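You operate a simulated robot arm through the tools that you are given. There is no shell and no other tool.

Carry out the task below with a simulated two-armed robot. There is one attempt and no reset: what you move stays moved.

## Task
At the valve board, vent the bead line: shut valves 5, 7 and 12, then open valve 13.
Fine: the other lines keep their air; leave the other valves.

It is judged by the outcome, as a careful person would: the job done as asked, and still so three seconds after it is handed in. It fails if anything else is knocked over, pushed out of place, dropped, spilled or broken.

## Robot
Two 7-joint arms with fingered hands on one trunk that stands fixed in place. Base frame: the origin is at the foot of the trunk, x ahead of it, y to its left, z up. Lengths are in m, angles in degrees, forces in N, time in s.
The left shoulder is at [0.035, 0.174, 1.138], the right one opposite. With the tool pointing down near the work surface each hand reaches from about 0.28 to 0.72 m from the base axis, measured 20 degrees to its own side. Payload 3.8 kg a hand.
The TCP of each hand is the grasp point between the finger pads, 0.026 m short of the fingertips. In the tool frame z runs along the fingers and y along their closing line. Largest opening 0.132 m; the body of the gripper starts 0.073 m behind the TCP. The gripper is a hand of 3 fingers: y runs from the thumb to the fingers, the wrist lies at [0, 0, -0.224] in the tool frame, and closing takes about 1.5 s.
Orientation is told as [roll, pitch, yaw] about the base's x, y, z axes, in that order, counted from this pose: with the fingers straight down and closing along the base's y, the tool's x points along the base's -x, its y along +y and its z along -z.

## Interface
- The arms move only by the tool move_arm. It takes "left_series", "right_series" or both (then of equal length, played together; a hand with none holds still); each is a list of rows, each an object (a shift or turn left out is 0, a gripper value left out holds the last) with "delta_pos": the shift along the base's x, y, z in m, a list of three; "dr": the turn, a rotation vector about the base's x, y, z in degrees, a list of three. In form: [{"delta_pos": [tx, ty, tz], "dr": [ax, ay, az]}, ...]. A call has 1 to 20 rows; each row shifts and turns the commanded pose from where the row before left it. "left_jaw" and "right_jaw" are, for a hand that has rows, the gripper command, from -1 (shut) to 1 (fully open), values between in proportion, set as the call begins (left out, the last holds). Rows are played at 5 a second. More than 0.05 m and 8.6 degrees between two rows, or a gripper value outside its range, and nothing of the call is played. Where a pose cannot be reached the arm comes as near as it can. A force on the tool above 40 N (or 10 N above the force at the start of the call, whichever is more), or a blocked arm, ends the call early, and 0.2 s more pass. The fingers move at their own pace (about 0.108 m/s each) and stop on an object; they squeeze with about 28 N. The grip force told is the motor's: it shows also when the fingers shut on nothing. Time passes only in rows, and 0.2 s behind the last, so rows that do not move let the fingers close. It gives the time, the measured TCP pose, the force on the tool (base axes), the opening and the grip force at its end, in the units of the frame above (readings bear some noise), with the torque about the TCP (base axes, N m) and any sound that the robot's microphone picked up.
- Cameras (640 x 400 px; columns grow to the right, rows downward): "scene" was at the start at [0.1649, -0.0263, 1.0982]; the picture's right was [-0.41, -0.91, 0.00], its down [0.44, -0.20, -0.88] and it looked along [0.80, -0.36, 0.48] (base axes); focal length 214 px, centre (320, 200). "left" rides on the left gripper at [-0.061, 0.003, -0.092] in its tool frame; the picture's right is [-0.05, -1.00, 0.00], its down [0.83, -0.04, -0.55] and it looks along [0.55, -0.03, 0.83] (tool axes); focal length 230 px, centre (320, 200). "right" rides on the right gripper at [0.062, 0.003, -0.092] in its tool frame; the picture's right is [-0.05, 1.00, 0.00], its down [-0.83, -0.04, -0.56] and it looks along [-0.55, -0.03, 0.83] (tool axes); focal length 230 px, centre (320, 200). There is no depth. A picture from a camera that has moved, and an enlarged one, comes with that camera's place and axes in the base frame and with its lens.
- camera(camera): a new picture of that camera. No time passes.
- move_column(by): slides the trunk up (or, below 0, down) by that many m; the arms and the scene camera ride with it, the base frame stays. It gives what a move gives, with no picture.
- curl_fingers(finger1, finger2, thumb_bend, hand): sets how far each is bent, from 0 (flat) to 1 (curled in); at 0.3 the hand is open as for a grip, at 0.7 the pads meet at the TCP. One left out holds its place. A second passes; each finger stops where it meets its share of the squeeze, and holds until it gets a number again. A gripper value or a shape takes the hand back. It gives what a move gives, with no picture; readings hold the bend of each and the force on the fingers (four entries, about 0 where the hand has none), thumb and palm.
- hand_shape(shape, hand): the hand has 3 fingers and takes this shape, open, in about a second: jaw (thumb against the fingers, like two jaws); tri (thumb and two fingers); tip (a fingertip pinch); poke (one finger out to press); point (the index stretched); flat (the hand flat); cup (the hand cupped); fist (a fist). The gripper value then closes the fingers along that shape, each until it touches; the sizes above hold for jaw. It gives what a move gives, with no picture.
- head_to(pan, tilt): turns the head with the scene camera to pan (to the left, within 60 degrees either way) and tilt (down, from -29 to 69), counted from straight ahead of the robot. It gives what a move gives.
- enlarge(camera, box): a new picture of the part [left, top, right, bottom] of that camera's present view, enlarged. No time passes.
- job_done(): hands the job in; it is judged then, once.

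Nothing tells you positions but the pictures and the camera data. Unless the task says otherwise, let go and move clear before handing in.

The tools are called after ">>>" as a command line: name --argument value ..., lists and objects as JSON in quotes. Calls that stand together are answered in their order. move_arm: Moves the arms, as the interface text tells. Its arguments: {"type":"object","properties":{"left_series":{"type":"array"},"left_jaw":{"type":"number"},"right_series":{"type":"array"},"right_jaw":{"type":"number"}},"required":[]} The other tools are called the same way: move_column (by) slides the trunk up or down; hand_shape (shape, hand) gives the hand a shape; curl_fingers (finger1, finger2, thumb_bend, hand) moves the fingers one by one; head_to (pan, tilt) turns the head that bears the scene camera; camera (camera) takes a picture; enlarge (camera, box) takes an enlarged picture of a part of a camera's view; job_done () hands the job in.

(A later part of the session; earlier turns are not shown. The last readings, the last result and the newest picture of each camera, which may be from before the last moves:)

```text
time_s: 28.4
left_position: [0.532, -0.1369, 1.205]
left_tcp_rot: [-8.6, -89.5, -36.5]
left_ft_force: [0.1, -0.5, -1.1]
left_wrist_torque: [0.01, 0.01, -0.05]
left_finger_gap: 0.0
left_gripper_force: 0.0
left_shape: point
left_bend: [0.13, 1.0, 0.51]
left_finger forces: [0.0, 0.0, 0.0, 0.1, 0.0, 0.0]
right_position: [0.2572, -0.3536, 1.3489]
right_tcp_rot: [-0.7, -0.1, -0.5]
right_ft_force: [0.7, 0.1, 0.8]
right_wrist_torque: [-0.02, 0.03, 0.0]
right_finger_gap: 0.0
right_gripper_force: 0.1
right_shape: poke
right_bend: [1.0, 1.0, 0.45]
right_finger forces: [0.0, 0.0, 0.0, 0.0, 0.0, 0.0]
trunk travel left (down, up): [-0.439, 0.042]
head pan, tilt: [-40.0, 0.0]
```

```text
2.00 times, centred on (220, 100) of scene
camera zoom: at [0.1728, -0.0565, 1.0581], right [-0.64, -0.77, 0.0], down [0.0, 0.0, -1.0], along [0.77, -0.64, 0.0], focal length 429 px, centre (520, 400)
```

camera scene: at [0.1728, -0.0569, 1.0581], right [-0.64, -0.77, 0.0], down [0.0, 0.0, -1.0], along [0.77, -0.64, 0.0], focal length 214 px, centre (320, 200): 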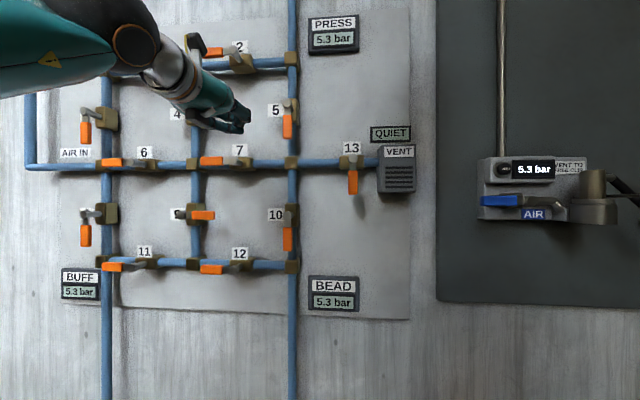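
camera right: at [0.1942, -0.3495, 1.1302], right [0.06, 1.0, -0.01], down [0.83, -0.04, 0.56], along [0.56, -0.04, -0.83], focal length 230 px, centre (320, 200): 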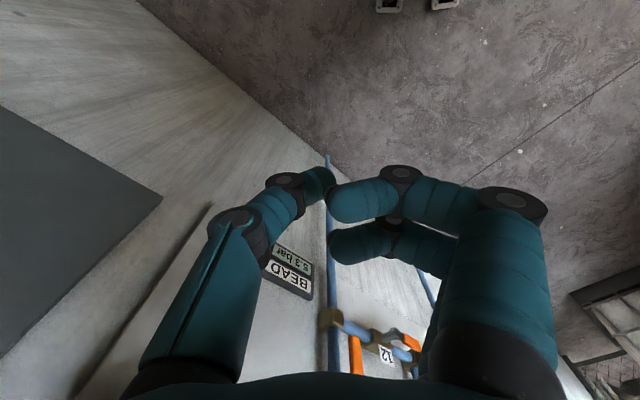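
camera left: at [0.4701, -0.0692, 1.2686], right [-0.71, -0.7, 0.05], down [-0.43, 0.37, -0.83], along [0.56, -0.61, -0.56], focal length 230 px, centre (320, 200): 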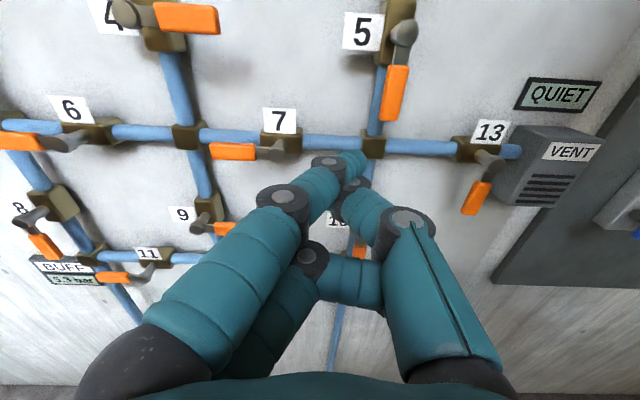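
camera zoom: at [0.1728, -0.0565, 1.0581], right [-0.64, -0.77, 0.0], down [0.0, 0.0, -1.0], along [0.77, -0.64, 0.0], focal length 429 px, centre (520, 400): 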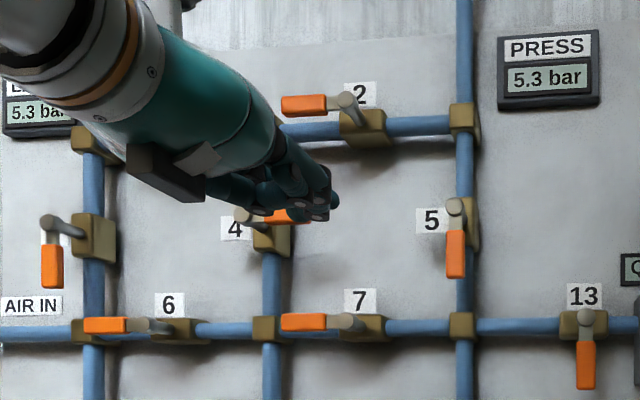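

The pointing index gives a slim leading tip. I'll yaw the hand a further 15° to the right and test the reach to the hover for valve 5.

>>> move_arm --left_series '[{"delta_pos": [0.005, -0.015, 0.005], "dr": [0, 0, -5]}, {"delta_pos": [0.005, -0.015, 0.005], "dr": [0, 0, -5]}, {"delta_pos": [0.005, -0.015, 0.005], "dr": [0, 0, -5]}, {"delta_pos": [0.005, -0.015, 0.005], "dr": [0, 0, 0]}]'

>>> camera --camera "left"

>>> camera --camera "scene"

```text
time_s: 29.4
left_position: [0.552, -0.1974, 1.2262]
left_tcp_rot: [-3.6, -89.5, -56.7]
left_ft_force: [-0.8, -0.4, 0.0]
left_wrist_torque: [-0.01, -0.01, 0.01]
left_finger_gap: 0.0
left_gripper_force: 0.2
left_shape: point
left_bend: [0.14, 1.0, 0.51]
left_finger forces: [0.0, 0.1, 0.0, 0.0, 0.0, 0.0]
right_position: [0.2572, -0.3545, 1.3494]
right_tcp_rot: [-0.7, -0.3, -0.5]
right_ft_force: [0.4, -0.8, 0.2]
right_wrist_torque: [-0.01, -0.05, 0.02]
right_finger_gap: 0.0
right_gripper_force: 0.0
right_shape: poke
right_bend: [1.0, 1.0, 0.45]
right_finger forces: [0.0, 0.0, 0.1, 0.0, 0.0, 0.0]
trunk travel left (down, up): [-0.439, 0.042]
head pan, tilt: [-40.0, 0.0]
```

```text
taken
camera left: at [0.5099, -0.1162, 1.2889], right [-0.87, -0.5, 0.05], down [-0.32, 0.47, -0.83], along [0.39, -0.73, -0.56], focal length 230 px, centre (320, 200)
```

left: 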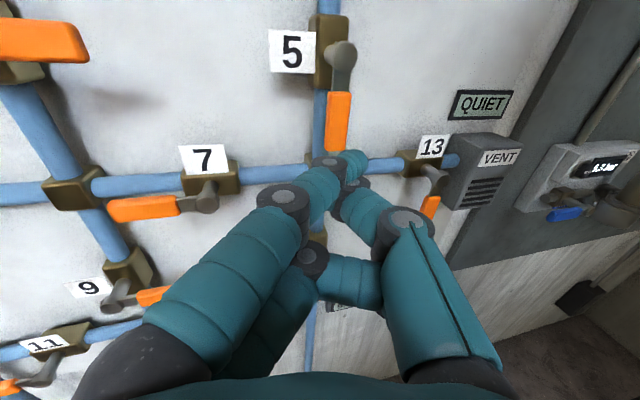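

```text
taken
camera scene: at [0.1727, -0.0569, 1.0581], right [-0.64, -0.77, 0.0], down [0.0, 0.0, -1.0], along [0.77, -0.64, 0.0], focal length 214 px, centre (320, 200)
```

scene: 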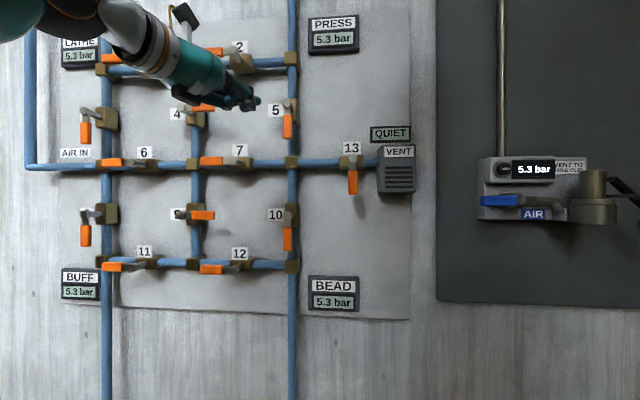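

Reach is fine with the hand yawed to -60°, and the index tip lies about [0.546,-0.231,1.238]. I'll place the tip left of valve 5's lever, still in front of it, and check.

>>> move_arm --left_series '[{"delta_pos": [0.0275, -0.0085, -0.008]}, {"delta_pos": [0.0275, -0.0085, -0.008]}]'

>>> enlarge --camera "left" --box '[220, 40, 460, 240]'

>>> enlarge --camera "scene" --box '[180, 60, 340, 160]'

```text
time_s: 30.0
left_position: [0.608, -0.2143, 1.2098]
left_tcp_rot: [-10.0, -89.5, -50.2]
left_ft_force: [-0.4, 0.3, -0.1]
left_wrist_torque: [0.0, -0.01, -0.01]
left_finger_gap: 0.0001
left_gripper_force: 0.0
left_shape: point
left_bend: [0.14, 1.0, 0.51]
left_finger forces: [0.0, 0.1, 0.0, 0.0, 0.0, 0.0]
right_position: [0.257, -0.3545, 1.3491]
right_tcp_rot: [-0.8, -0.1, -0.5]
right_ft_force: [-0.7, -0.3, -0.1]
right_wrist_torque: [0.05, 0.0, -0.01]
right_finger_gap: 0.0002
right_gripper_force: 0.2
right_shape: poke
right_bend: [1.0, 1.0, 0.45]
right_finger forces: [0.0, 0.0, 0.0, 0.0, 0.1, 0.0]
trunk travel left (down, up): [-0.439, 0.042]
head pan, tilt: [-40.0, 0.0]
```

```text
2.00 times, centred on (340, 140) of left
camera zoom: at [0.5657, -0.1316, 1.2728], right [-0.87, -0.5, 0.05], down [-0.32, 0.47, -0.83], along [0.39, -0.73, -0.56], focal length 460 px, centre (280, 320)
```

zoom: 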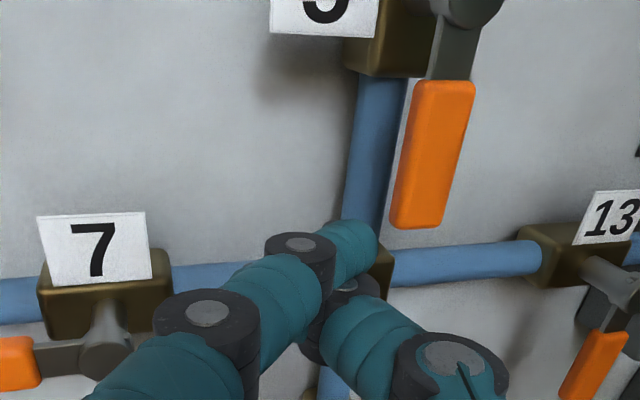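

```text
4.00 times, centred on (260, 110) of scene
camera zoom: at [0.1729, -0.0565, 1.0581], right [-0.64, -0.77, 0.0], down [0.0, 0.0, -1.0], along [0.77, -0.64, 0.0], focal length 858 px, centre (560, 560)
```

zoom: 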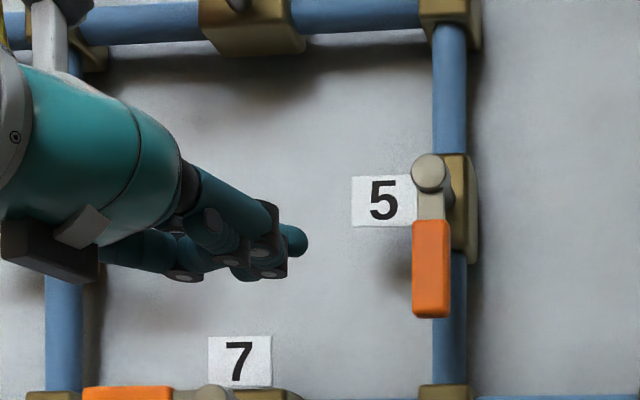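

Triangulating with both cameras: fingertip at [0.602,-0.238,1.223], lever 5's end at [0.603,-0.320,1.20] with its face at n≈0.653. I'll insert the finger beside the lever on its left, then check.

>>> move_arm --left_series '[{"delta_pos": [0.026, -0.026, 0.0]}, {"delta_pos": [0.026, -0.026, 0.0]}]'

>>> enlarge --camera "left" --box '[220, 40, 460, 240]'

>>> enlarge --camera "scene" --box '[180, 60, 340, 160]'

```text
time_s: 30.6
left_position: [0.661, -0.2646, 1.2103]
left_tcp_rot: [0.5, -89.5, -60.6]
left_ft_force: [-0.4, -0.5, 0.5]
left_wrist_torque: [0.0, 0.0, 0.0]
left_finger_gap: 0.0001
left_gripper_force: 0.0
left_shape: point
left_bend: [0.15, 1.0, 0.51]
left_finger forces: [0.0, 0.0, 0.1, 0.1, 0.0, 0.0]
right_position: [0.2572, -0.3558, 1.349]
right_tcp_rot: [-0.7, -0.3, -0.5]
right_ft_force: [-0.2, 1.2, 0.0]
right_wrist_torque: [0.01, -0.03, -0.02]
right_finger_gap: 0.0
right_gripper_force: 0.0
right_shape: poke
right_bend: [1.0, 1.0, 0.45]
right_finger forces: [0.0, 0.0, 0.0, 0.0, 0.0, 0.0]
trunk travel left (down, up): [-0.439, 0.042]
head pan, tilt: [-40.0, 0.0]
```

```text
2.00 times, centred on (340, 140) of left
camera zoom: at [0.6171, -0.1846, 1.2735], right [-0.87, -0.5, 0.05], down [-0.32, 0.47, -0.83], along [0.39, -0.73, -0.56], focal length 460 px, centre (280, 320)
```

zoom: 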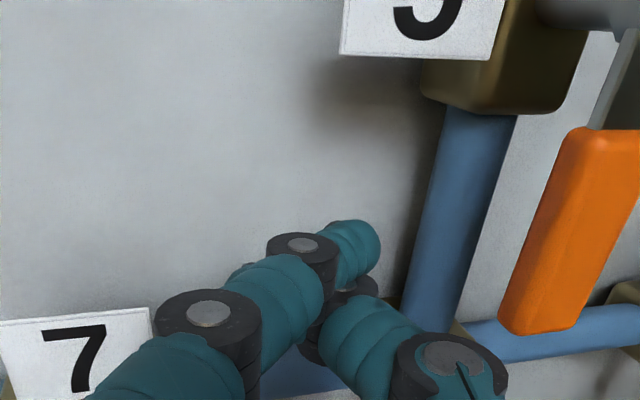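

```text
4.00 times, centred on (260, 110) of scene
camera zoom: at [0.1726, -0.0569, 1.0582], right [-0.64, -0.77, 0.0], down [0.0, 0.0, -1.0], along [0.77, -0.64, 0.0], focal length 858 px, centre (560, 560)
```

zoom: 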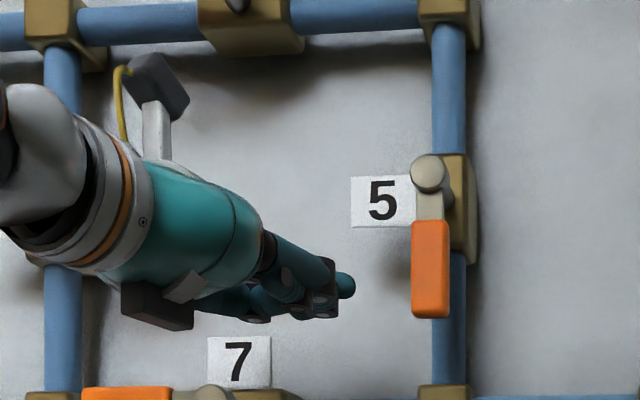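

The fingertip is level with the lever and beside it. Now I'll push right into contact and through the first 30° of the arc.

>>> move_arm --left_series '[{"delta_pos": [-0.0145, -0.0145, -0.001]}, {"delta_pos": [-0.0145, -0.0145, -0.001]}, {"delta_pos": [-0.0053, -0.0053, -0.0015]}, {"delta_pos": [-0.0053, -0.0053, -0.0015]}, {"delta_pos": [-0.0053, -0.0053, 0.0005]}, {"delta_pos": [-0.0053, -0.0053, 0.0005]}]'

>>> enlarge --camera "left" --box '[220, 40, 460, 240]'

>>> enlarge --camera "scene" --box '[200, 60, 360, 160]'

```text
time_s: 32.0
left_position: [0.6096, -0.3159, 1.2058]
left_tcp_rot: [-8.4, -89.5, -51.7]
left_ft_force: [3.4, -0.1, 0.0]
left_wrist_torque: [-0.01, 0.01, 0.07]
left_finger_gap: 0.0
left_gripper_force: 0.2
left_shape: point
left_bend: [0.14, 1.0, 0.51]
left_finger forces: [0.0, 0.0, 0.1, 0.0, 0.0, 0.1]
right_position: [0.2568, -0.355, 1.3488]
right_tcp_rot: [-0.8, -0.2, -0.5]
right_ft_force: [0.4, 0.1, 0.3]
right_wrist_torque: [0.02, -0.01, -0.01]
right_finger_gap: 0.0
right_gripper_force: 0.0
right_shape: poke
right_bend: [1.0, 1.0, 0.45]
right_finger forces: [0.1, 0.1, 0.0, 0.1, 0.1, 0.1]
trunk travel left (down, up): [-0.439, 0.042]
head pan, tilt: [-40.0, 0.0]
```

```text
2.00 times, centred on (340, 140) of left
camera zoom: at [0.5672, -0.2347, 1.2685], right [-0.87, -0.5, 0.05], down [-0.32, 0.47, -0.83], along [0.39, -0.73, -0.56], focal length 460 px, centre (280, 320)
```

zoom: 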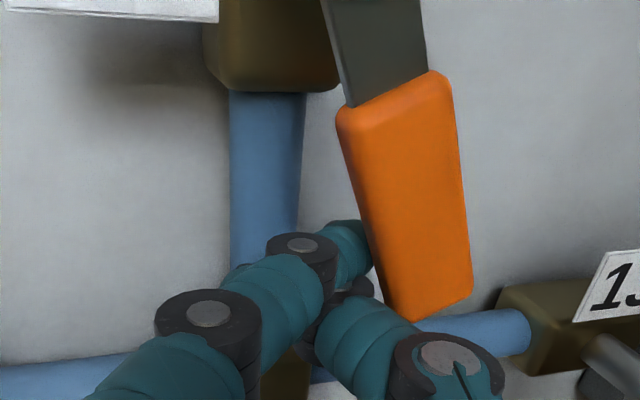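

```text
4.00 times, centred on (280, 110) of scene
camera zoom: at [0.1729, -0.0567, 1.0581], right [-0.64, -0.77, 0.0], down [0.0, 0.0, -1.0], along [0.77, -0.64, 0.0], focal length 858 px, centre (480, 560)
```

zoom: 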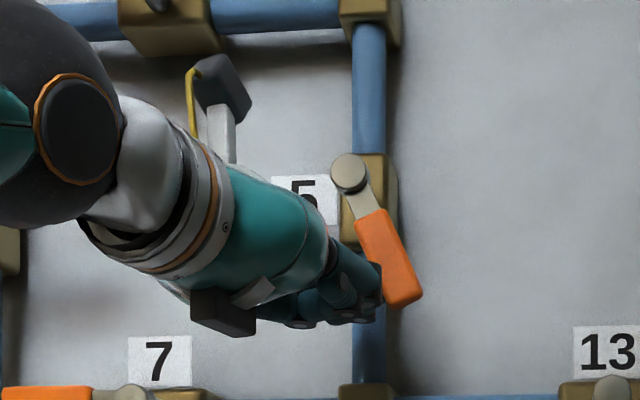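

The lever turns easily (~22° so far, about 3 N). Continuing along the arc.

>>> move_arm --left_series '[{"delta_pos": [-0.0053, -0.0053, 0.0015]}, {"delta_pos": [-0.0053, -0.0053, 0.003]}, {"delta_pos": [-0.005, -0.005, 0.004]}, {"delta_pos": [-0.005, -0.005, 0.005]}, {"delta_pos": [-0.004, -0.004, 0.006]}]'

>>> enlarge --camera "left" --box '[220, 40, 460, 240]'

>>> enlarge --camera "scene" --box '[200, 60, 360, 160]'

```text
time_s: 33.2
left_position: [0.5846, -0.3394, 1.2256]
left_tcp_rot: [-11.7, -89.4, -48.4]
left_ft_force: [1.7, -1.0, -0.4]
left_wrist_torque: [0.03, -0.01, 0.03]
left_finger_gap: 0.0002
left_gripper_force: 0.1
left_shape: point
left_bend: [0.15, 1.0, 0.51]
left_finger forces: [0.0, 0.1, 0.0, 0.0, 0.0, 0.0]
right_position: [0.2563, -0.3552, 1.3483]
right_tcp_rot: [-0.6, -0.1, -0.5]
right_ft_force: [-0.2, 0.8, -0.8]
right_wrist_torque: [0.02, -0.02, 0.02]
right_finger_gap: 0.0002
right_gripper_force: 0.1
right_shape: poke
right_bend: [1.0, 1.0, 0.45]
right_finger forces: [0.1, 0.1, 0.0, 0.1, 0.0, 0.0]
trunk travel left (down, up): [-0.439, 0.042]
head pan, tilt: [-40.0, 0.0]
```

```text
2.00 times, centred on (340, 140) of left
camera zoom: at [0.5426, -0.2587, 1.2883], right [-0.87, -0.5, 0.05], down [-0.32, 0.47, -0.82], along [0.39, -0.73, -0.56], focal length 460 px, centre (280, 320)
```

zoom: 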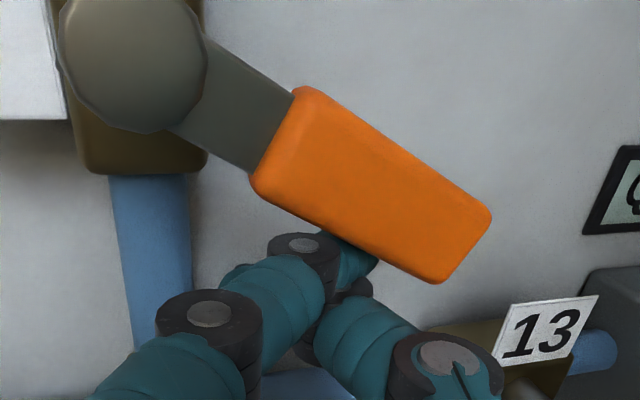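

```text
4.00 times, centred on (280, 110) of scene
camera zoom: at [0.1731, -0.0567, 1.0581], right [-0.64, -0.77, 0.0], down [0.0, 0.0, -1.0], along [0.77, -0.64, 0.0], focal length 858 px, centre (480, 560)
```

zoom: 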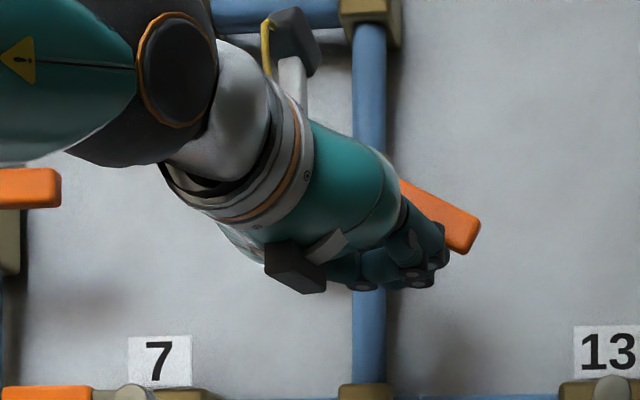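

The lever is at about 58°, finger beneath it. Now mainly upward to bring it to horizontal.

>>> move_arm --left_series '[{"delta_pos": [-0.002, -0.002, 0.005]}, {"delta_pos": [-0.0015, -0.0015, 0.005]}, {"delta_pos": [-0.001, -0.001, 0.005]}, {"delta_pos": [-0.0005, -0.0005, 0.005]}]'

>>> enlarge --camera "left" --box '[220, 40, 460, 240]'

>>> enlarge --camera "scene" --box '[200, 60, 360, 160]'

```text
time_s: 34.2
left_position: [0.5785, -0.3447, 1.2457]
left_tcp_rot: [-9.1, -89.5, -51.1]
left_ft_force: [-0.3, -1.2, -0.5]
left_wrist_torque: [0.0, 0.0, -0.01]
left_finger_gap: 0.0
left_gripper_force: 0.1
left_shape: point
left_bend: [0.16, 1.0, 0.52]
left_finger forces: [0.0, 0.0, 0.0, 0.0, 0.0, 0.1]
right_position: [0.2576, -0.3539, 1.3499]
right_tcp_rot: [-0.8, -0.2, -0.4]
right_ft_force: [0.7, 0.7, -0.5]
right_wrist_torque: [0.01, 0.01, 0.01]
right_finger_gap: 0.0001
right_gripper_force: 0.1
right_shape: poke
right_bend: [1.0, 1.0, 0.45]
right_finger forces: [0.1, 0.1, 0.0, 0.0, 0.1, 0.1]
trunk travel left (down, up): [-0.439, 0.042]
head pan, tilt: [-40.0, 0.0]
```

```text
2.00 times, centred on (340, 140) of left
camera zoom: at [0.5368, -0.2641, 1.3089], right [-0.87, -0.5, 0.05], down [-0.32, 0.47, -0.83], along [0.39, -0.73, -0.56], focal length 460 px, centre (280, 320)
```

zoom: 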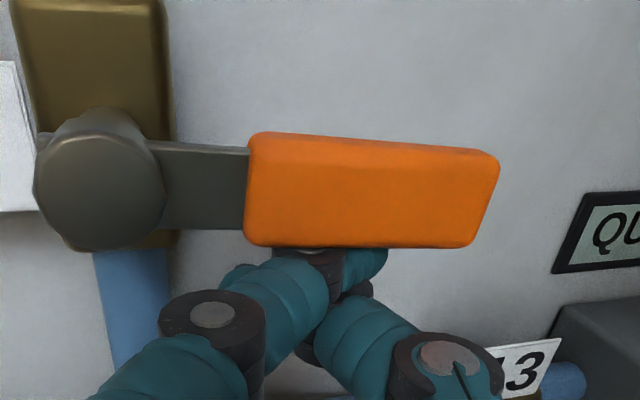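

```text
4.00 times, centred on (280, 110) of scene
camera zoom: at [0.1728, -0.0566, 1.0582], right [-0.64, -0.77, 0.0], down [0.0, 0.0, -1.0], along [0.77, -0.64, 0.0], focal length 858 px, centre (480, 560)
```

zoom: 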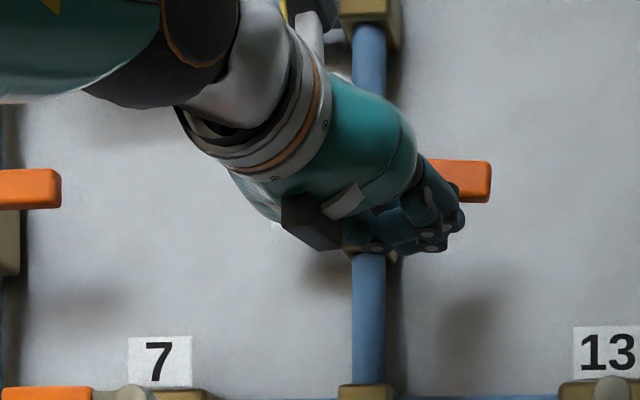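

Lever 5 looks horizontal now; one small nudge up to feel the end stop.

>>> move_arm --left_series '[{"delta_pos": [0, 0, 0.002]}, {"delta_pos": [0, 0, 0.002]}]'

>>> enlarge --camera "left" --box '[220, 40, 460, 240]'

>>> enlarge --camera "scene" --box '[200, 60, 360, 160]'

```text
time_s: 34.8
left_position: [0.5788, -0.3453, 1.2494]
left_tcp_rot: [-9.6, -89.4, -50.5]
left_ft_force: [-1.0, -1.6, -1.7]
left_wrist_torque: [-0.01, -0.02, 0.01]
left_finger_gap: 0.0
left_gripper_force: 0.1
left_shape: point
left_bend: [0.16, 1.0, 0.52]
left_finger forces: [0.1, 0.0, 0.0, 0.1, 0.1, 0.0]
right_position: [0.257, -0.3553, 1.3488]
right_tcp_rot: [-0.8, -0.2, -0.5]
right_ft_force: [-0.1, 0.3, 0.8]
right_wrist_torque: [0.01, 0.02, -0.02]
right_finger_gap: 0.0
right_gripper_force: 0.1
right_shape: poke
right_bend: [1.0, 1.0, 0.45]
right_finger forces: [0.0, 0.1, 0.0, 0.1, 0.1, 0.0]
trunk travel left (down, up): [-0.439, 0.042]
head pan, tilt: [-40.0, 0.0]
```

```text
2.00 times, centred on (340, 140) of left
camera zoom: at [0.5371, -0.264, 1.3121], right [-0.87, -0.5, 0.05], down [-0.32, 0.47, -0.82], along [0.39, -0.73, -0.56], focal length 460 px, centre (280, 320)
```

zoom: 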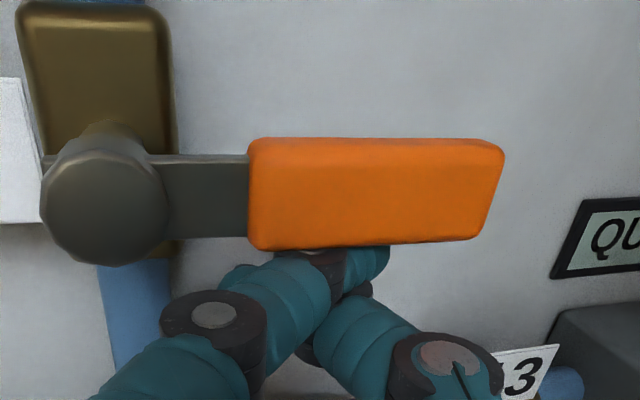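

```text
4.00 times, centred on (280, 110) of scene
camera zoom: at [0.1729, -0.0567, 1.0581], right [-0.64, -0.77, 0.0], down [0.0, 0.0, -1.0], along [0.77, -0.64, 0.0], focal length 858 px, centre (480, 560)
```

zoom: 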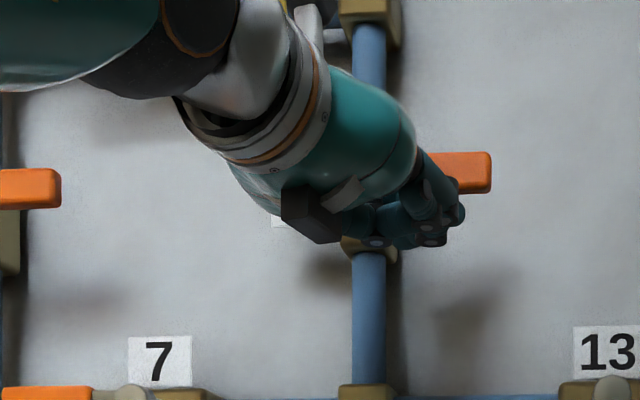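

Lever 5 appears fully across. I'll drop the finger below it, back out, and verify against levers 4 and 9.

>>> move_arm --left_series '[{"delta_pos": [0, 0, -0.012]}, {"delta_pos": [0, 0, -0.012]}, {"delta_pos": [-0.025, 0.025, 0]}, {"delta_pos": [-0.025, 0.025, 0]}, {"delta_pos": [-0.025, 0.025, 0]}, {"delta_pos": [0.0, 0.04, 0]}, {"delta_pos": [0.0, 0.04, 0]}, {"delta_pos": [0.0, 0.04, 0]}]'

>>> camera --camera "scene"

>>> enlarge --camera "scene" --box '[160, 60, 400, 210]'

```text
time_s: 36.6
left_position: [0.5034, -0.1495, 1.2248]
left_tcp_rot: [-11.7, -89.5, -48.5]
left_ft_force: [0.0, 0.1, -0.6]
left_wrist_torque: [-0.02, 0.01, -0.03]
left_finger_gap: 0.0001
left_gripper_force: 0.0
left_shape: point
left_bend: [0.17, 1.0, 0.52]
left_finger forces: [0.0, 0.0, 0.0, 0.1, 0.0, 0.0]
right_position: [0.2568, -0.3535, 1.3501]
right_tcp_rot: [-0.8, -0.2, -0.5]
right_ft_force: [-0.1, 0.6, 0.2]
right_wrist_torque: [-0.03, -0.02, 0.06]
right_finger_gap: 0.0
right_gripper_force: 0.1
right_shape: poke
right_bend: [1.0, 1.0, 0.45]
right_finger forces: [0.0, 0.0, 0.0, 0.1, 0.1, 0.0]
trunk travel left (down, up): [-0.439, 0.042]
head pan, tilt: [-40.0, 0.0]
```

```text
taken
camera scene: at [0.1728, -0.0557, 1.0582], right [-0.64, -0.77, 0.0], down [0.0, 0.0, -1.0], along [0.77, -0.64, 0.0], focal length 214 px, centre (320, 200)
```

scene: 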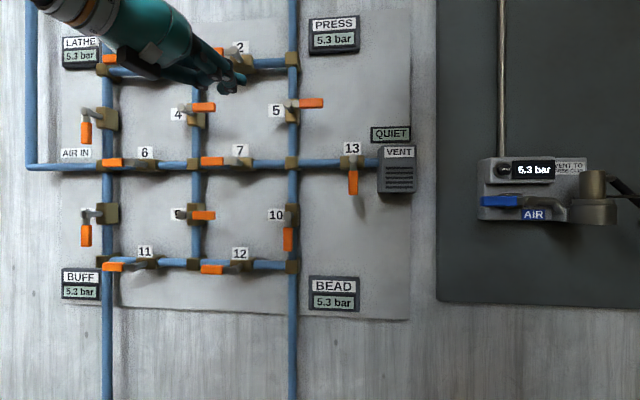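

```text
2.67 times, centred on (280, 135) of scene
camera zoom: at [0.1728, -0.0557, 1.0582], right [-0.64, -0.77, 0.0], down [0.0, 0.0, -1.0], along [0.77, -0.64, 0.0], focal length 572 px, centre (427, 373)
```

zoom: 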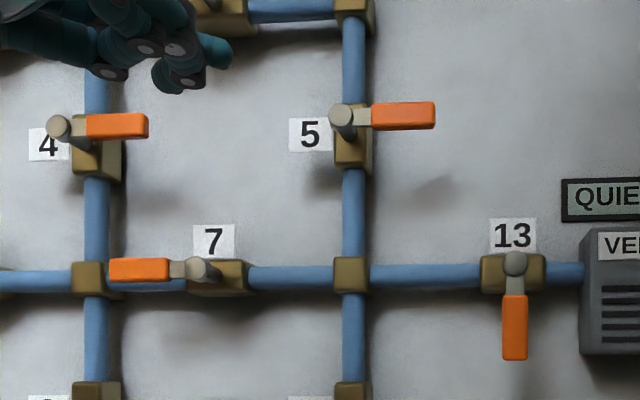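

Valve 5 is across its pipe like 4 and 9 — done. For pushing levers down I'd like the thumb out of the way, so I'll try curling it fully and look.

>>> curl_fingers --hand "left" --thumb_bend 1.0

>>> camera --camera "left"

>>> enlarge --camera "scene" --box '[120, 20, 280, 120]'

```text
time_s: 37.6
left_position: [0.5037, -0.1499, 1.2237]
left_tcp_rot: [-8.6, -89.5, -51.5]
left_ft_force: [0.3, -0.1, 0.2]
left_wrist_torque: [-0.01, -0.02, 0.03]
left_finger_gap: 0.0284
left_gripper_force: 0.1
left_shape: fingers
left_bend: [0.21, 1.0, 0.91]
left_finger forces: [0.1, 0.0, 0.0, 0.1, 0.0, 0.1]
right_position: [0.257, -0.3542, 1.3487]
right_tcp_rot: [-0.8, -0.2, -0.5]
right_ft_force: [0.0, -1.0, -0.3]
right_wrist_torque: [0.01, -0.01, -0.03]
right_finger_gap: 0.0
right_gripper_force: 0.1
right_shape: poke
right_bend: [1.0, 1.0, 0.45]
right_finger forces: [0.0, 0.0, 0.1, 0.1, 0.1, 0.1]
trunk travel left (down, up): [-0.439, 0.042]
head pan, tilt: [-40.0, 0.0]
```

```text
taken
camera left: at [0.4618, -0.0692, 1.2875], right [-0.87, -0.5, 0.05], down [-0.32, 0.47, -0.83], along [0.39, -0.73, -0.56], focal length 230 px, centre (320, 200)
```

left: 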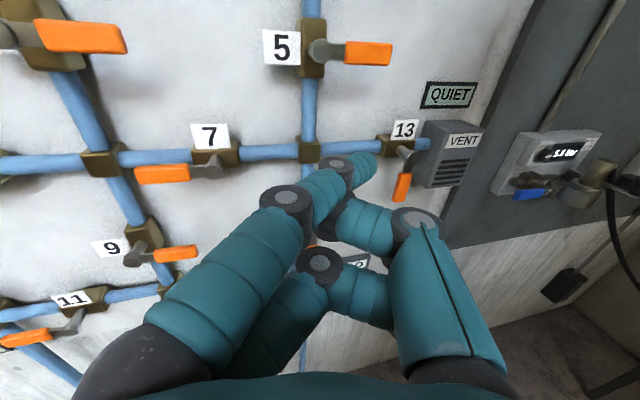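

```text
4.00 times, centred on (200, 70) of scene
camera zoom: at [0.1728, -0.0565, 1.0581], right [-0.64, -0.77, 0.0], down [0.0, 0.0, -1.0], along [0.77, -0.64, 0.0], focal length 858 px, centre (800, 720)
```

zoom: 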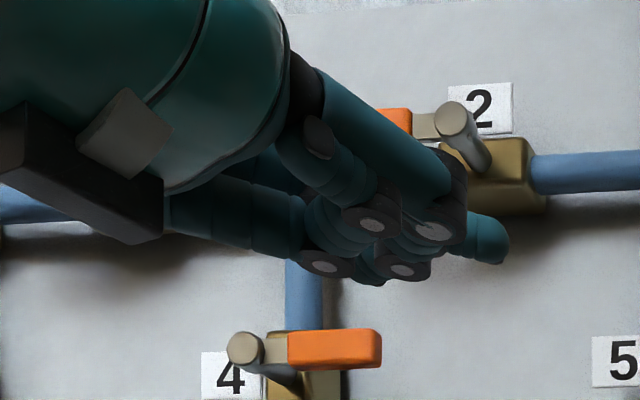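

The index tip now stands clear; triangulated at [0.495,-0.173,1.239]. Lever 7 lies at z≈1.152, t 0.36–0.415 left of its stem. I'll move to a hover above that lever.

>>> move_arm --left_series '[{"delta_pos": [0.041, 0.0047, -0.0084]}, {"delta_pos": [0.041, 0.0047, -0.0084]}, {"delta_pos": [0.041, 0.0047, -0.0084]}, {"delta_pos": [0.041, 0.0047, -0.0084]}, {"delta_pos": [0.04, 0.0045, -0.0084]}]'

>>> camera --camera "left"

>>> enlarge --camera "scene" --box '[120, 80, 280, 180]'

```text
time_s: 38.8
left_position: [0.709, -0.1277, 1.1824]
left_tcp_rot: [-14.4, -89.4, -45.8]
left_ft_force: [-0.1, -0.1, -0.2]
left_wrist_torque: [0.01, 0.02, 0.05]
left_finger_gap: 0.0288
left_gripper_force: 0.1
left_shape: fingers
left_bend: [0.21, 1.0, 0.91]
left_finger forces: [0.0, 0.0, 0.1, 0.0, 0.0, 0.0]
right_position: [0.256, -0.3549, 1.3479]
right_tcp_rot: [-0.7, -0.2, -0.4]
right_ft_force: [-0.2, -1.0, -0.6]
right_wrist_torque: [0.0, 0.02, 0.0]
right_finger_gap: 0.0
right_gripper_force: 0.0
right_shape: poke
right_bend: [1.0, 1.0, 0.45]
right_finger forces: [0.0, 0.1, 0.0, 0.1, 0.0, 0.0]
trunk travel left (down, up): [-0.439, 0.042]
head pan, tilt: [-40.0, 0.0]
```

```text
taken
camera left: at [0.6672, -0.0461, 1.2457], right [-0.87, -0.5, 0.05], down [-0.32, 0.47, -0.83], along [0.38, -0.73, -0.56], focal length 230 px, centre (320, 200)
```

left: 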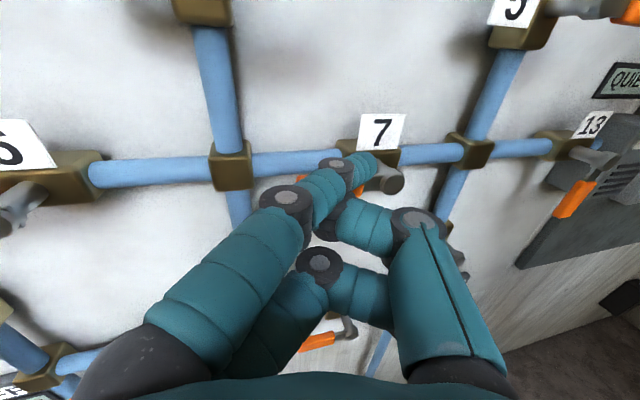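

```text
4.00 times, centred on (200, 130) of scene
camera zoom: at [0.1733, -0.0569, 1.058], right [-0.64, -0.77, 0.0], down [0.0, 0.0, -1.0], along [0.77, -0.64, 0.0], focal length 858 px, centre (800, 480)
```

zoom: 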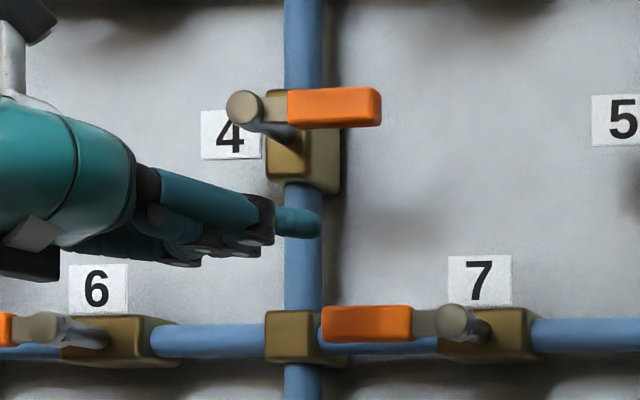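

Tip confirmed above lever 7 in front of it. Inserting to lever depth.

>>> move_arm --left_series '[{"delta_pos": [0.024, -0.024, 0.0]}, {"delta_pos": [0.024, -0.024, 0.0]}]'

>>> enlarge --camera "left" --box '[220, 60, 460, 260]'

>>> enlarge --camera "scene" --box '[120, 80, 280, 180]'

```text
time_s: 39.4
left_position: [0.753, -0.1772, 1.1819]
left_tcp_rot: [-7.2, -89.4, -53.2]
left_ft_force: [0.0, 0.8, -2.4]
left_wrist_torque: [-0.23, -0.09, -0.08]
left_finger_gap: 0.0285
left_gripper_force: 0.1
left_shape: fingers
left_bend: [0.21, 1.0, 0.91]
left_finger forces: [0.0, 0.1, 0.0, 0.0, 0.1, 0.0]
right_position: [0.253, -0.3575, 1.3496]
right_tcp_rot: [-0.5, -0.4, -0.5]
right_ft_force: [-0.4, 0.1, -0.2]
right_wrist_torque: [0.03, -0.08, 0.0]
right_finger_gap: 0.0001
right_gripper_force: 0.0
right_shape: poke
right_bend: [1.0, 1.0, 0.45]
right_finger forces: [0.1, 0.0, 0.0, 0.0, 0.0, 0.0]
trunk travel left (down, up): [-0.439, 0.042]
head pan, tilt: [-40.0, 0.0]
```

```text
2.00 times, centred on (340, 160) of left
camera zoom: at [0.7107, -0.0954, 1.2456], right [-0.87, -0.5, 0.05], down [-0.32, 0.47, -0.83], along [0.38, -0.73, -0.56], focal length 460 px, centre (280, 280)
```

zoom: 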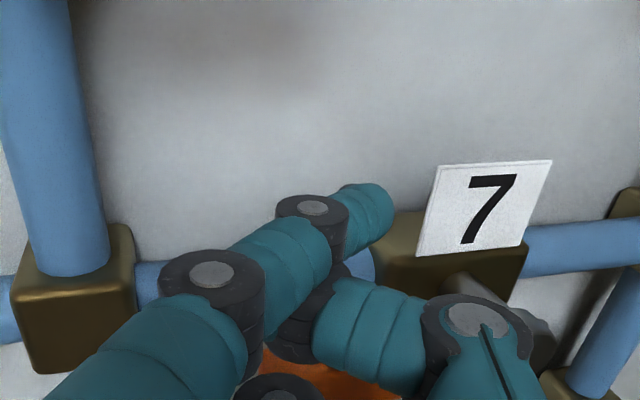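

```text
4.00 times, centred on (200, 130) of scene
camera zoom: at [0.1706, -0.0585, 1.0585], right [-0.64, -0.77, 0.0], down [0.0, 0.0, -1.0], along [0.77, -0.64, 0.0], focal length 858 px, centre (800, 480)
```

zoom: 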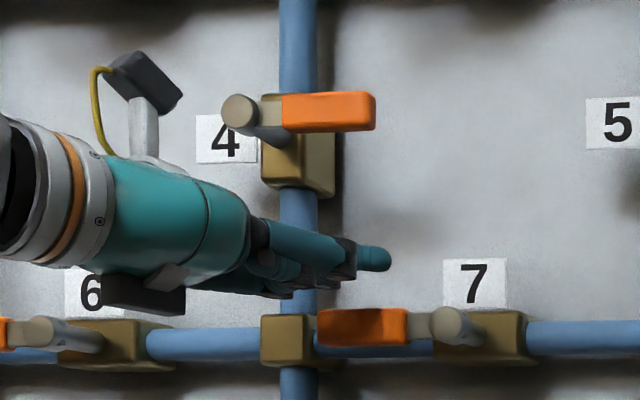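

The finger is over the lever, but the readings show a slight shift of the whole robot. I'll hold still a moment and re-read before pushing.

>>> move_arm --left_series '[{}, {}]'

>>> camera --camera "scene"

>>> camera --camera "right"

>>> camera --camera "left"

```text
time_s: 40.0
left_position: [0.7549, -0.1735, 1.183]
left_tcp_rot: [-13.3, -89.5, -46.9]
left_ft_force: [0.6, 0.6, 0.0]
left_wrist_torque: [-0.04, 0.0, -0.03]
left_finger_gap: 0.0285
left_gripper_force: 0.0
left_shape: fingers
left_bend: [0.21, 1.0, 0.91]
left_finger forces: [0.0, 0.1, 0.1, 0.0, 0.0, 0.0]
right_position: [0.2557, -0.3545, 1.3491]
right_tcp_rot: [-0.8, -0.3, -0.5]
right_ft_force: [0.4, 0.0, -0.1]
right_wrist_torque: [0.02, -0.01, -0.01]
right_finger_gap: 0.0
right_gripper_force: 0.1
right_shape: poke
right_bend: [1.0, 1.0, 0.45]
right_finger forces: [0.0, 0.1, 0.1, 0.0, 0.0, 0.1]
trunk travel left (down, up): [-0.439, 0.042]
head pan, tilt: [-40.0, 0.0]
```

```text
taken
camera scene: at [0.173, -0.056, 1.0582], right [-0.64, -0.77, 0.0], down [0.0, 0.0, -1.0], along [0.77, -0.64, 0.0], focal length 214 px, centre (320, 200)
```

scene: 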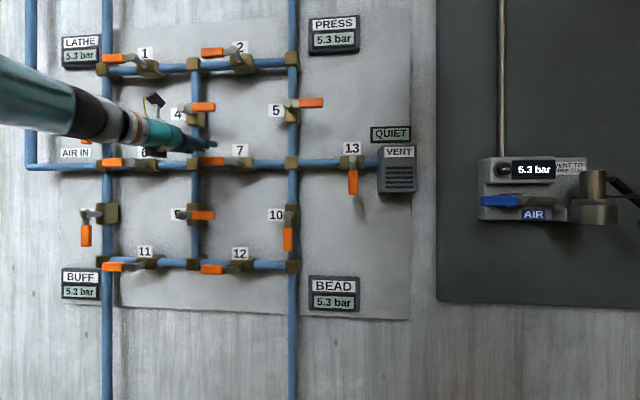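

```text
taken
camera right: at [0.1949, -0.3484, 1.4407], right [0.06, 1.0, -0.01], down [0.83, -0.04, 0.56], along [0.56, -0.04, -0.83], focal length 230 px, centre (320, 200)
```

right: 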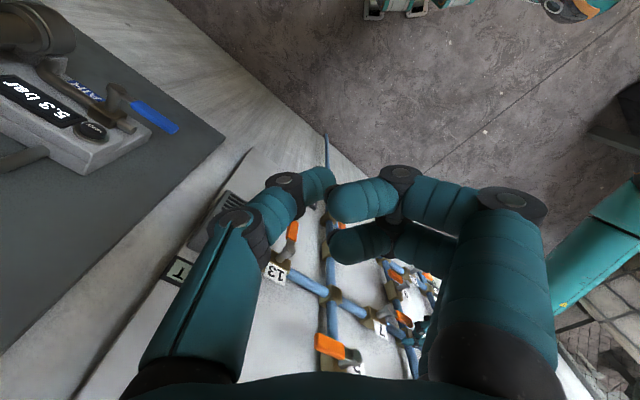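

```text
taken
camera left: at [0.7134, -0.0927, 1.2455], right [-0.87, -0.5, 0.05], down [-0.32, 0.47, -0.83], along [0.38, -0.73, -0.56], focal length 230 px, centre (320, 200)
```

left: 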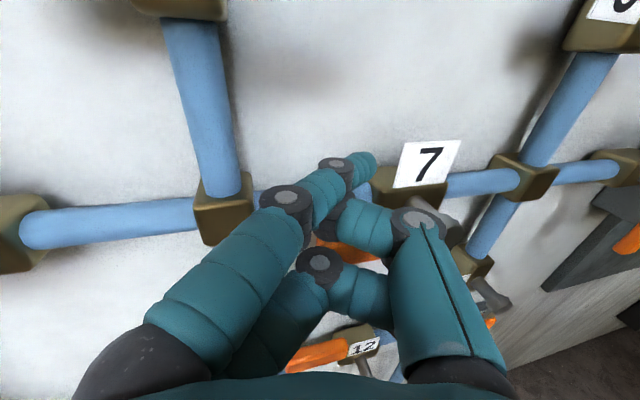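

That was just a transient sway; no contact. Now pushing lever 7 down along its arc to about 45°.

>>> move_arm --left_series '[{"delta_pos": [-0.0007, -0.0007, -0.013]}, {"delta_pos": [-0.0007, -0.0007, -0.014]}, {"delta_pos": [0.001, 0.001, -0.0075]}, {"delta_pos": [0.001, 0.001, -0.0075]}, {"delta_pos": [-0.0003, -0.0003, -0.0075]}, {"delta_pos": [-0.0004, -0.0004, -0.0075]}, {"delta_pos": [-0.0014, -0.0014, -0.0075]}, {"delta_pos": [-0.002, -0.002, -0.007]}]'

>>> enlarge --camera "left" --box '[220, 60, 460, 260]'

>>> enlarge --camera "scene" --box '[120, 100, 280, 200]'

```text
time_s: 41.8
left_position: [0.7521, -0.177, 1.1113]
left_tcp_rot: [-9.2, -89.5, -50.8]
left_ft_force: [0.3, 2.0, 1.1]
left_wrist_torque: [0.02, 0.03, -0.01]
left_finger_gap: 0.0286
left_gripper_force: 0.0
left_shape: fingers
left_bend: [0.21, 1.0, 0.91]
left_finger forces: [0.0, 0.1, 0.0, 0.1, 0.0, 0.1]
right_position: [0.2577, -0.3551, 1.3493]
right_tcp_rot: [-0.7, -0.2, -0.5]
right_ft_force: [-0.2, 0.4, 0.1]
right_wrist_torque: [0.01, 0.02, 0.0]
right_finger_gap: 0.0
right_gripper_force: 0.2
right_shape: poke
right_bend: [1.0, 1.0, 0.45]
right_finger forces: [0.0, 0.0, 0.0, 0.0, 0.0, 0.0]
trunk travel left (down, up): [-0.439, 0.042]
head pan, tilt: [-40.0, 0.0]
```

```text
2.00 times, centred on (340, 160) of left
camera zoom: at [0.7104, -0.0968, 1.1747], right [-0.87, -0.5, 0.05], down [-0.32, 0.47, -0.83], along [0.39, -0.73, -0.56], focal length 460 px, centre (280, 280)
```

zoom: 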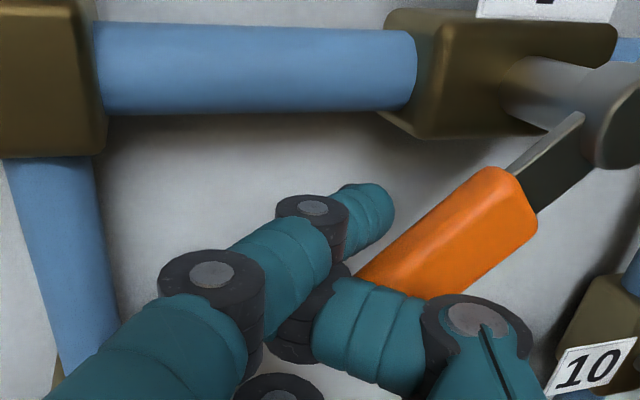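

```text
4.00 times, centred on (200, 150) of scene
camera zoom: at [0.1727, -0.0563, 1.0581], right [-0.64, -0.77, 0.0], down [0.0, 0.0, -1.0], along [0.77, -0.64, 0.0], focal length 858 px, centre (800, 400)
```

zoom: 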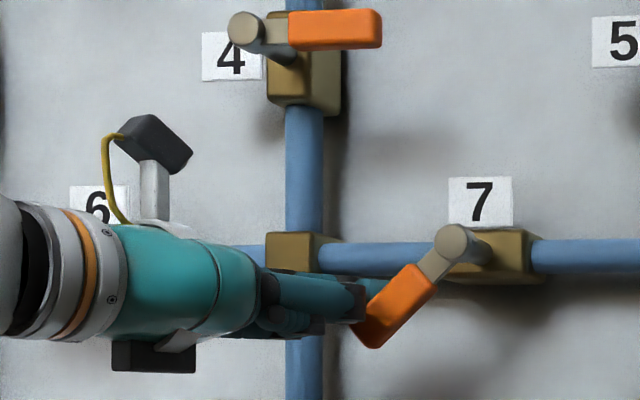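

Lever 7 is around 50°. Continuing down and to the right.

>>> move_arm --left_series '[{"delta_pos": [-0.0029, -0.0029, -0.0063]}, {"delta_pos": [-0.003, -0.003, -0.0063]}, {"delta_pos": [-0.004, -0.004, -0.005]}, {"delta_pos": [-0.004, -0.004, -0.005]}, {"delta_pos": [-0.0045, -0.0045, -0.0035]}]'

>>> enlarge --camera "left" --box '[220, 60, 460, 260]'

>>> enlarge --camera "scene" --box '[120, 100, 280, 200]'

```text
time_s: 43.0
left_position: [0.734, -0.1962, 1.0847]
left_tcp_rot: [-12.2, -89.4, -47.9]
left_ft_force: [2.0, 0.3, 0.9]
left_wrist_torque: [-0.06, 0.06, 0.01]
left_finger_gap: 0.0284
left_gripper_force: 1.7
left_shape: fingers
left_bend: [0.2, 1.0, 0.91]
left_finger forces: [3.1, 0.0, 0.1, 0.1, 0.1, 0.0]
right_position: [0.2572, -0.3551, 1.3493]
right_tcp_rot: [-0.8, -0.2, -0.5]
right_ft_force: [0.7, 0.0, 0.4]
right_wrist_torque: [-0.01, -0.03, 0.0]
right_finger_gap: 0.0
right_gripper_force: 0.2
right_shape: poke
right_bend: [1.0, 1.0, 0.45]
right_finger forces: [0.0, 0.0, 0.0, 0.0, 0.1, 0.0]
trunk travel left (down, up): [-0.439, 0.042]
head pan, tilt: [-40.0, 0.0]
```

```text
2.00 times, centred on (340, 160) of left
camera zoom: at [0.6923, -0.1153, 1.1482], right [-0.87, -0.5, 0.05], down [-0.32, 0.47, -0.83], along [0.39, -0.73, -0.56], focal length 460 px, centre (280, 280)
```

zoom: 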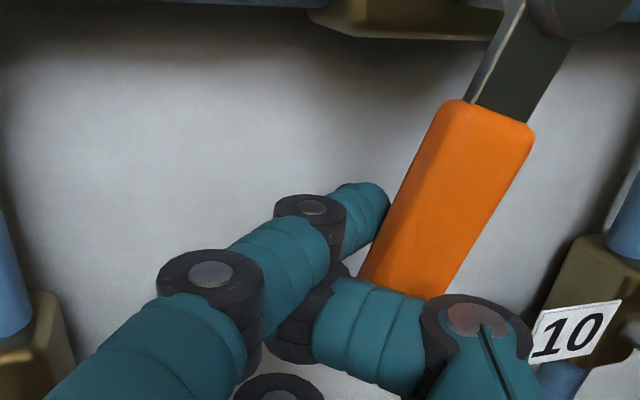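

```text
4.00 times, centred on (200, 150) of scene
camera zoom: at [0.1729, -0.0565, 1.0581], right [-0.64, -0.77, 0.0], down [0.0, 0.0, -1.0], along [0.77, -0.64, 0.0], focal length 858 px, centre (800, 400)
```

zoom: 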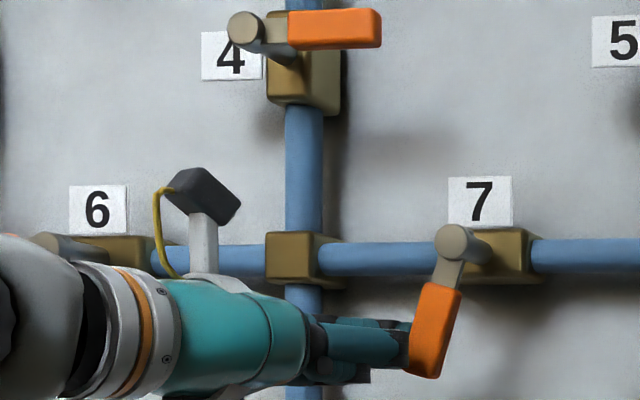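

About 76° now; pushing right another ~13 mm.

>>> move_arm --left_series '[{"delta_pos": [-0.003, -0.003, -0.001]}, {"delta_pos": [-0.003, -0.003, -0.0005]}, {"delta_pos": [-0.003, -0.003, 0]}]'

>>> enlarge --camera "scene" --box '[120, 100, 280, 200]'

>>> enlarge --camera "left" --box '[220, 60, 460, 260]'

```text
time_s: 43.8
left_position: [0.7266, -0.2059, 1.0836]
left_tcp_rot: [-10.9, -89.5, -49.3]
left_ft_force: [2.1, -0.8, -0.2]
left_wrist_torque: [0.0, -0.01, -0.02]
left_finger_gap: 0.0286
left_gripper_force: 1.3
left_shape: fingers
left_bend: [0.2, 1.0, 0.91]
left_finger forces: [3.1, 0.1, 0.0, 0.0, 0.0, 0.1]
right_position: [0.2564, -0.3536, 1.3492]
right_tcp_rot: [-0.8, -0.2, -0.4]
right_ft_force: [-0.9, -0.6, 0.0]
right_wrist_torque: [0.03, 0.02, 0.0]
right_finger_gap: 0.0
right_gripper_force: 0.1
right_shape: poke
right_bend: [1.0, 1.0, 0.45]
right_finger forces: [0.0, 0.0, 0.0, 0.0, 0.0, 0.1]
trunk travel left (down, up): [-0.439, 0.042]
head pan, tilt: [-40.0, 0.0]
```

```text
4.00 times, centred on (200, 150) of scene
camera zoom: at [0.1731, -0.0566, 1.058], right [-0.64, -0.77, 0.0], down [0.0, 0.0, -1.0], along [0.77, -0.64, 0.0], focal length 858 px, centre (800, 400)
```

zoom: 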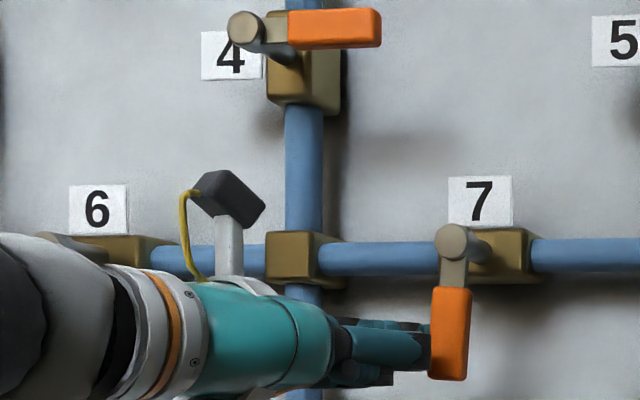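

```text
2.00 times, centred on (340, 160) of left
camera zoom: at [0.6834, -0.1247, 1.1466], right [-0.87, -0.5, 0.05], down [-0.32, 0.47, -0.82], along [0.38, -0.73, -0.56], focal length 460 px, centre (280, 280)
```

zoom: 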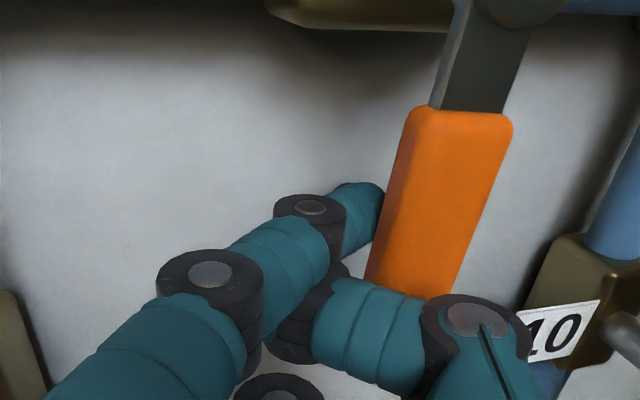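

Within a couple of degrees of vertical; a small final nudge then retreat.

>>> move_arm --left_series '[{"delta_pos": [-0.002, -0.002, 0]}, {"delta_pos": [-0.0015, -0.0015, 0]}]'

>>> enlarge --camera "scene" --box '[120, 100, 280, 200]'

```text
time_s: 44.4
left_position: [0.7224, -0.2091, 1.0835]
left_tcp_rot: [-14.4, -89.4, -45.7]
left_ft_force: [2.1, -0.3, -1.5]
left_wrist_torque: [0.01, -0.01, 0.0]
left_finger_gap: 0.0285
left_gripper_force: 1.4
left_shape: fingers
left_bend: [0.19, 1.0, 0.91]
left_finger forces: [3.4, 0.1, 0.1, 0.1, 0.0, 0.1]
right_position: [0.2579, -0.3545, 1.3493]
right_tcp_rot: [-0.8, -0.2, -0.5]
right_ft_force: [0.0, -0.7, 0.3]
right_wrist_torque: [0.02, 0.01, -0.01]
right_finger_gap: 0.0004
right_gripper_force: 0.1
right_shape: poke
right_bend: [1.0, 1.0, 0.45]
right_finger forces: [0.0, 0.0, 0.0, 0.0, 0.0, 0.1]
trunk travel left (down, up): [-0.439, 0.042]
head pan, tilt: [-40.0, 0.0]
```

```text
4.00 times, centred on (200, 150) of scene
camera zoom: at [0.1732, -0.0565, 1.058], right [-0.64, -0.77, 0.0], down [0.0, 0.0, -1.0], along [0.77, -0.64, 0.0], focal length 858 px, centre (800, 400)
```

zoom: 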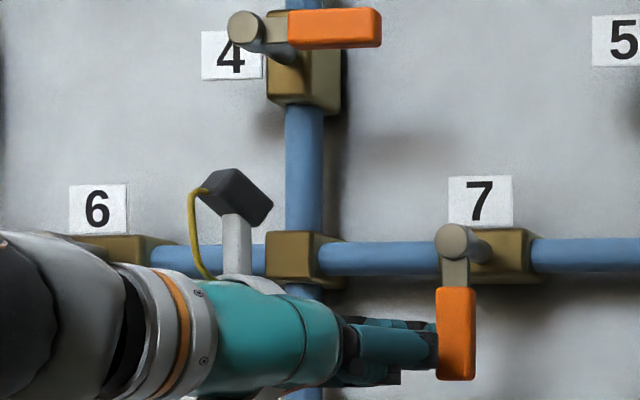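

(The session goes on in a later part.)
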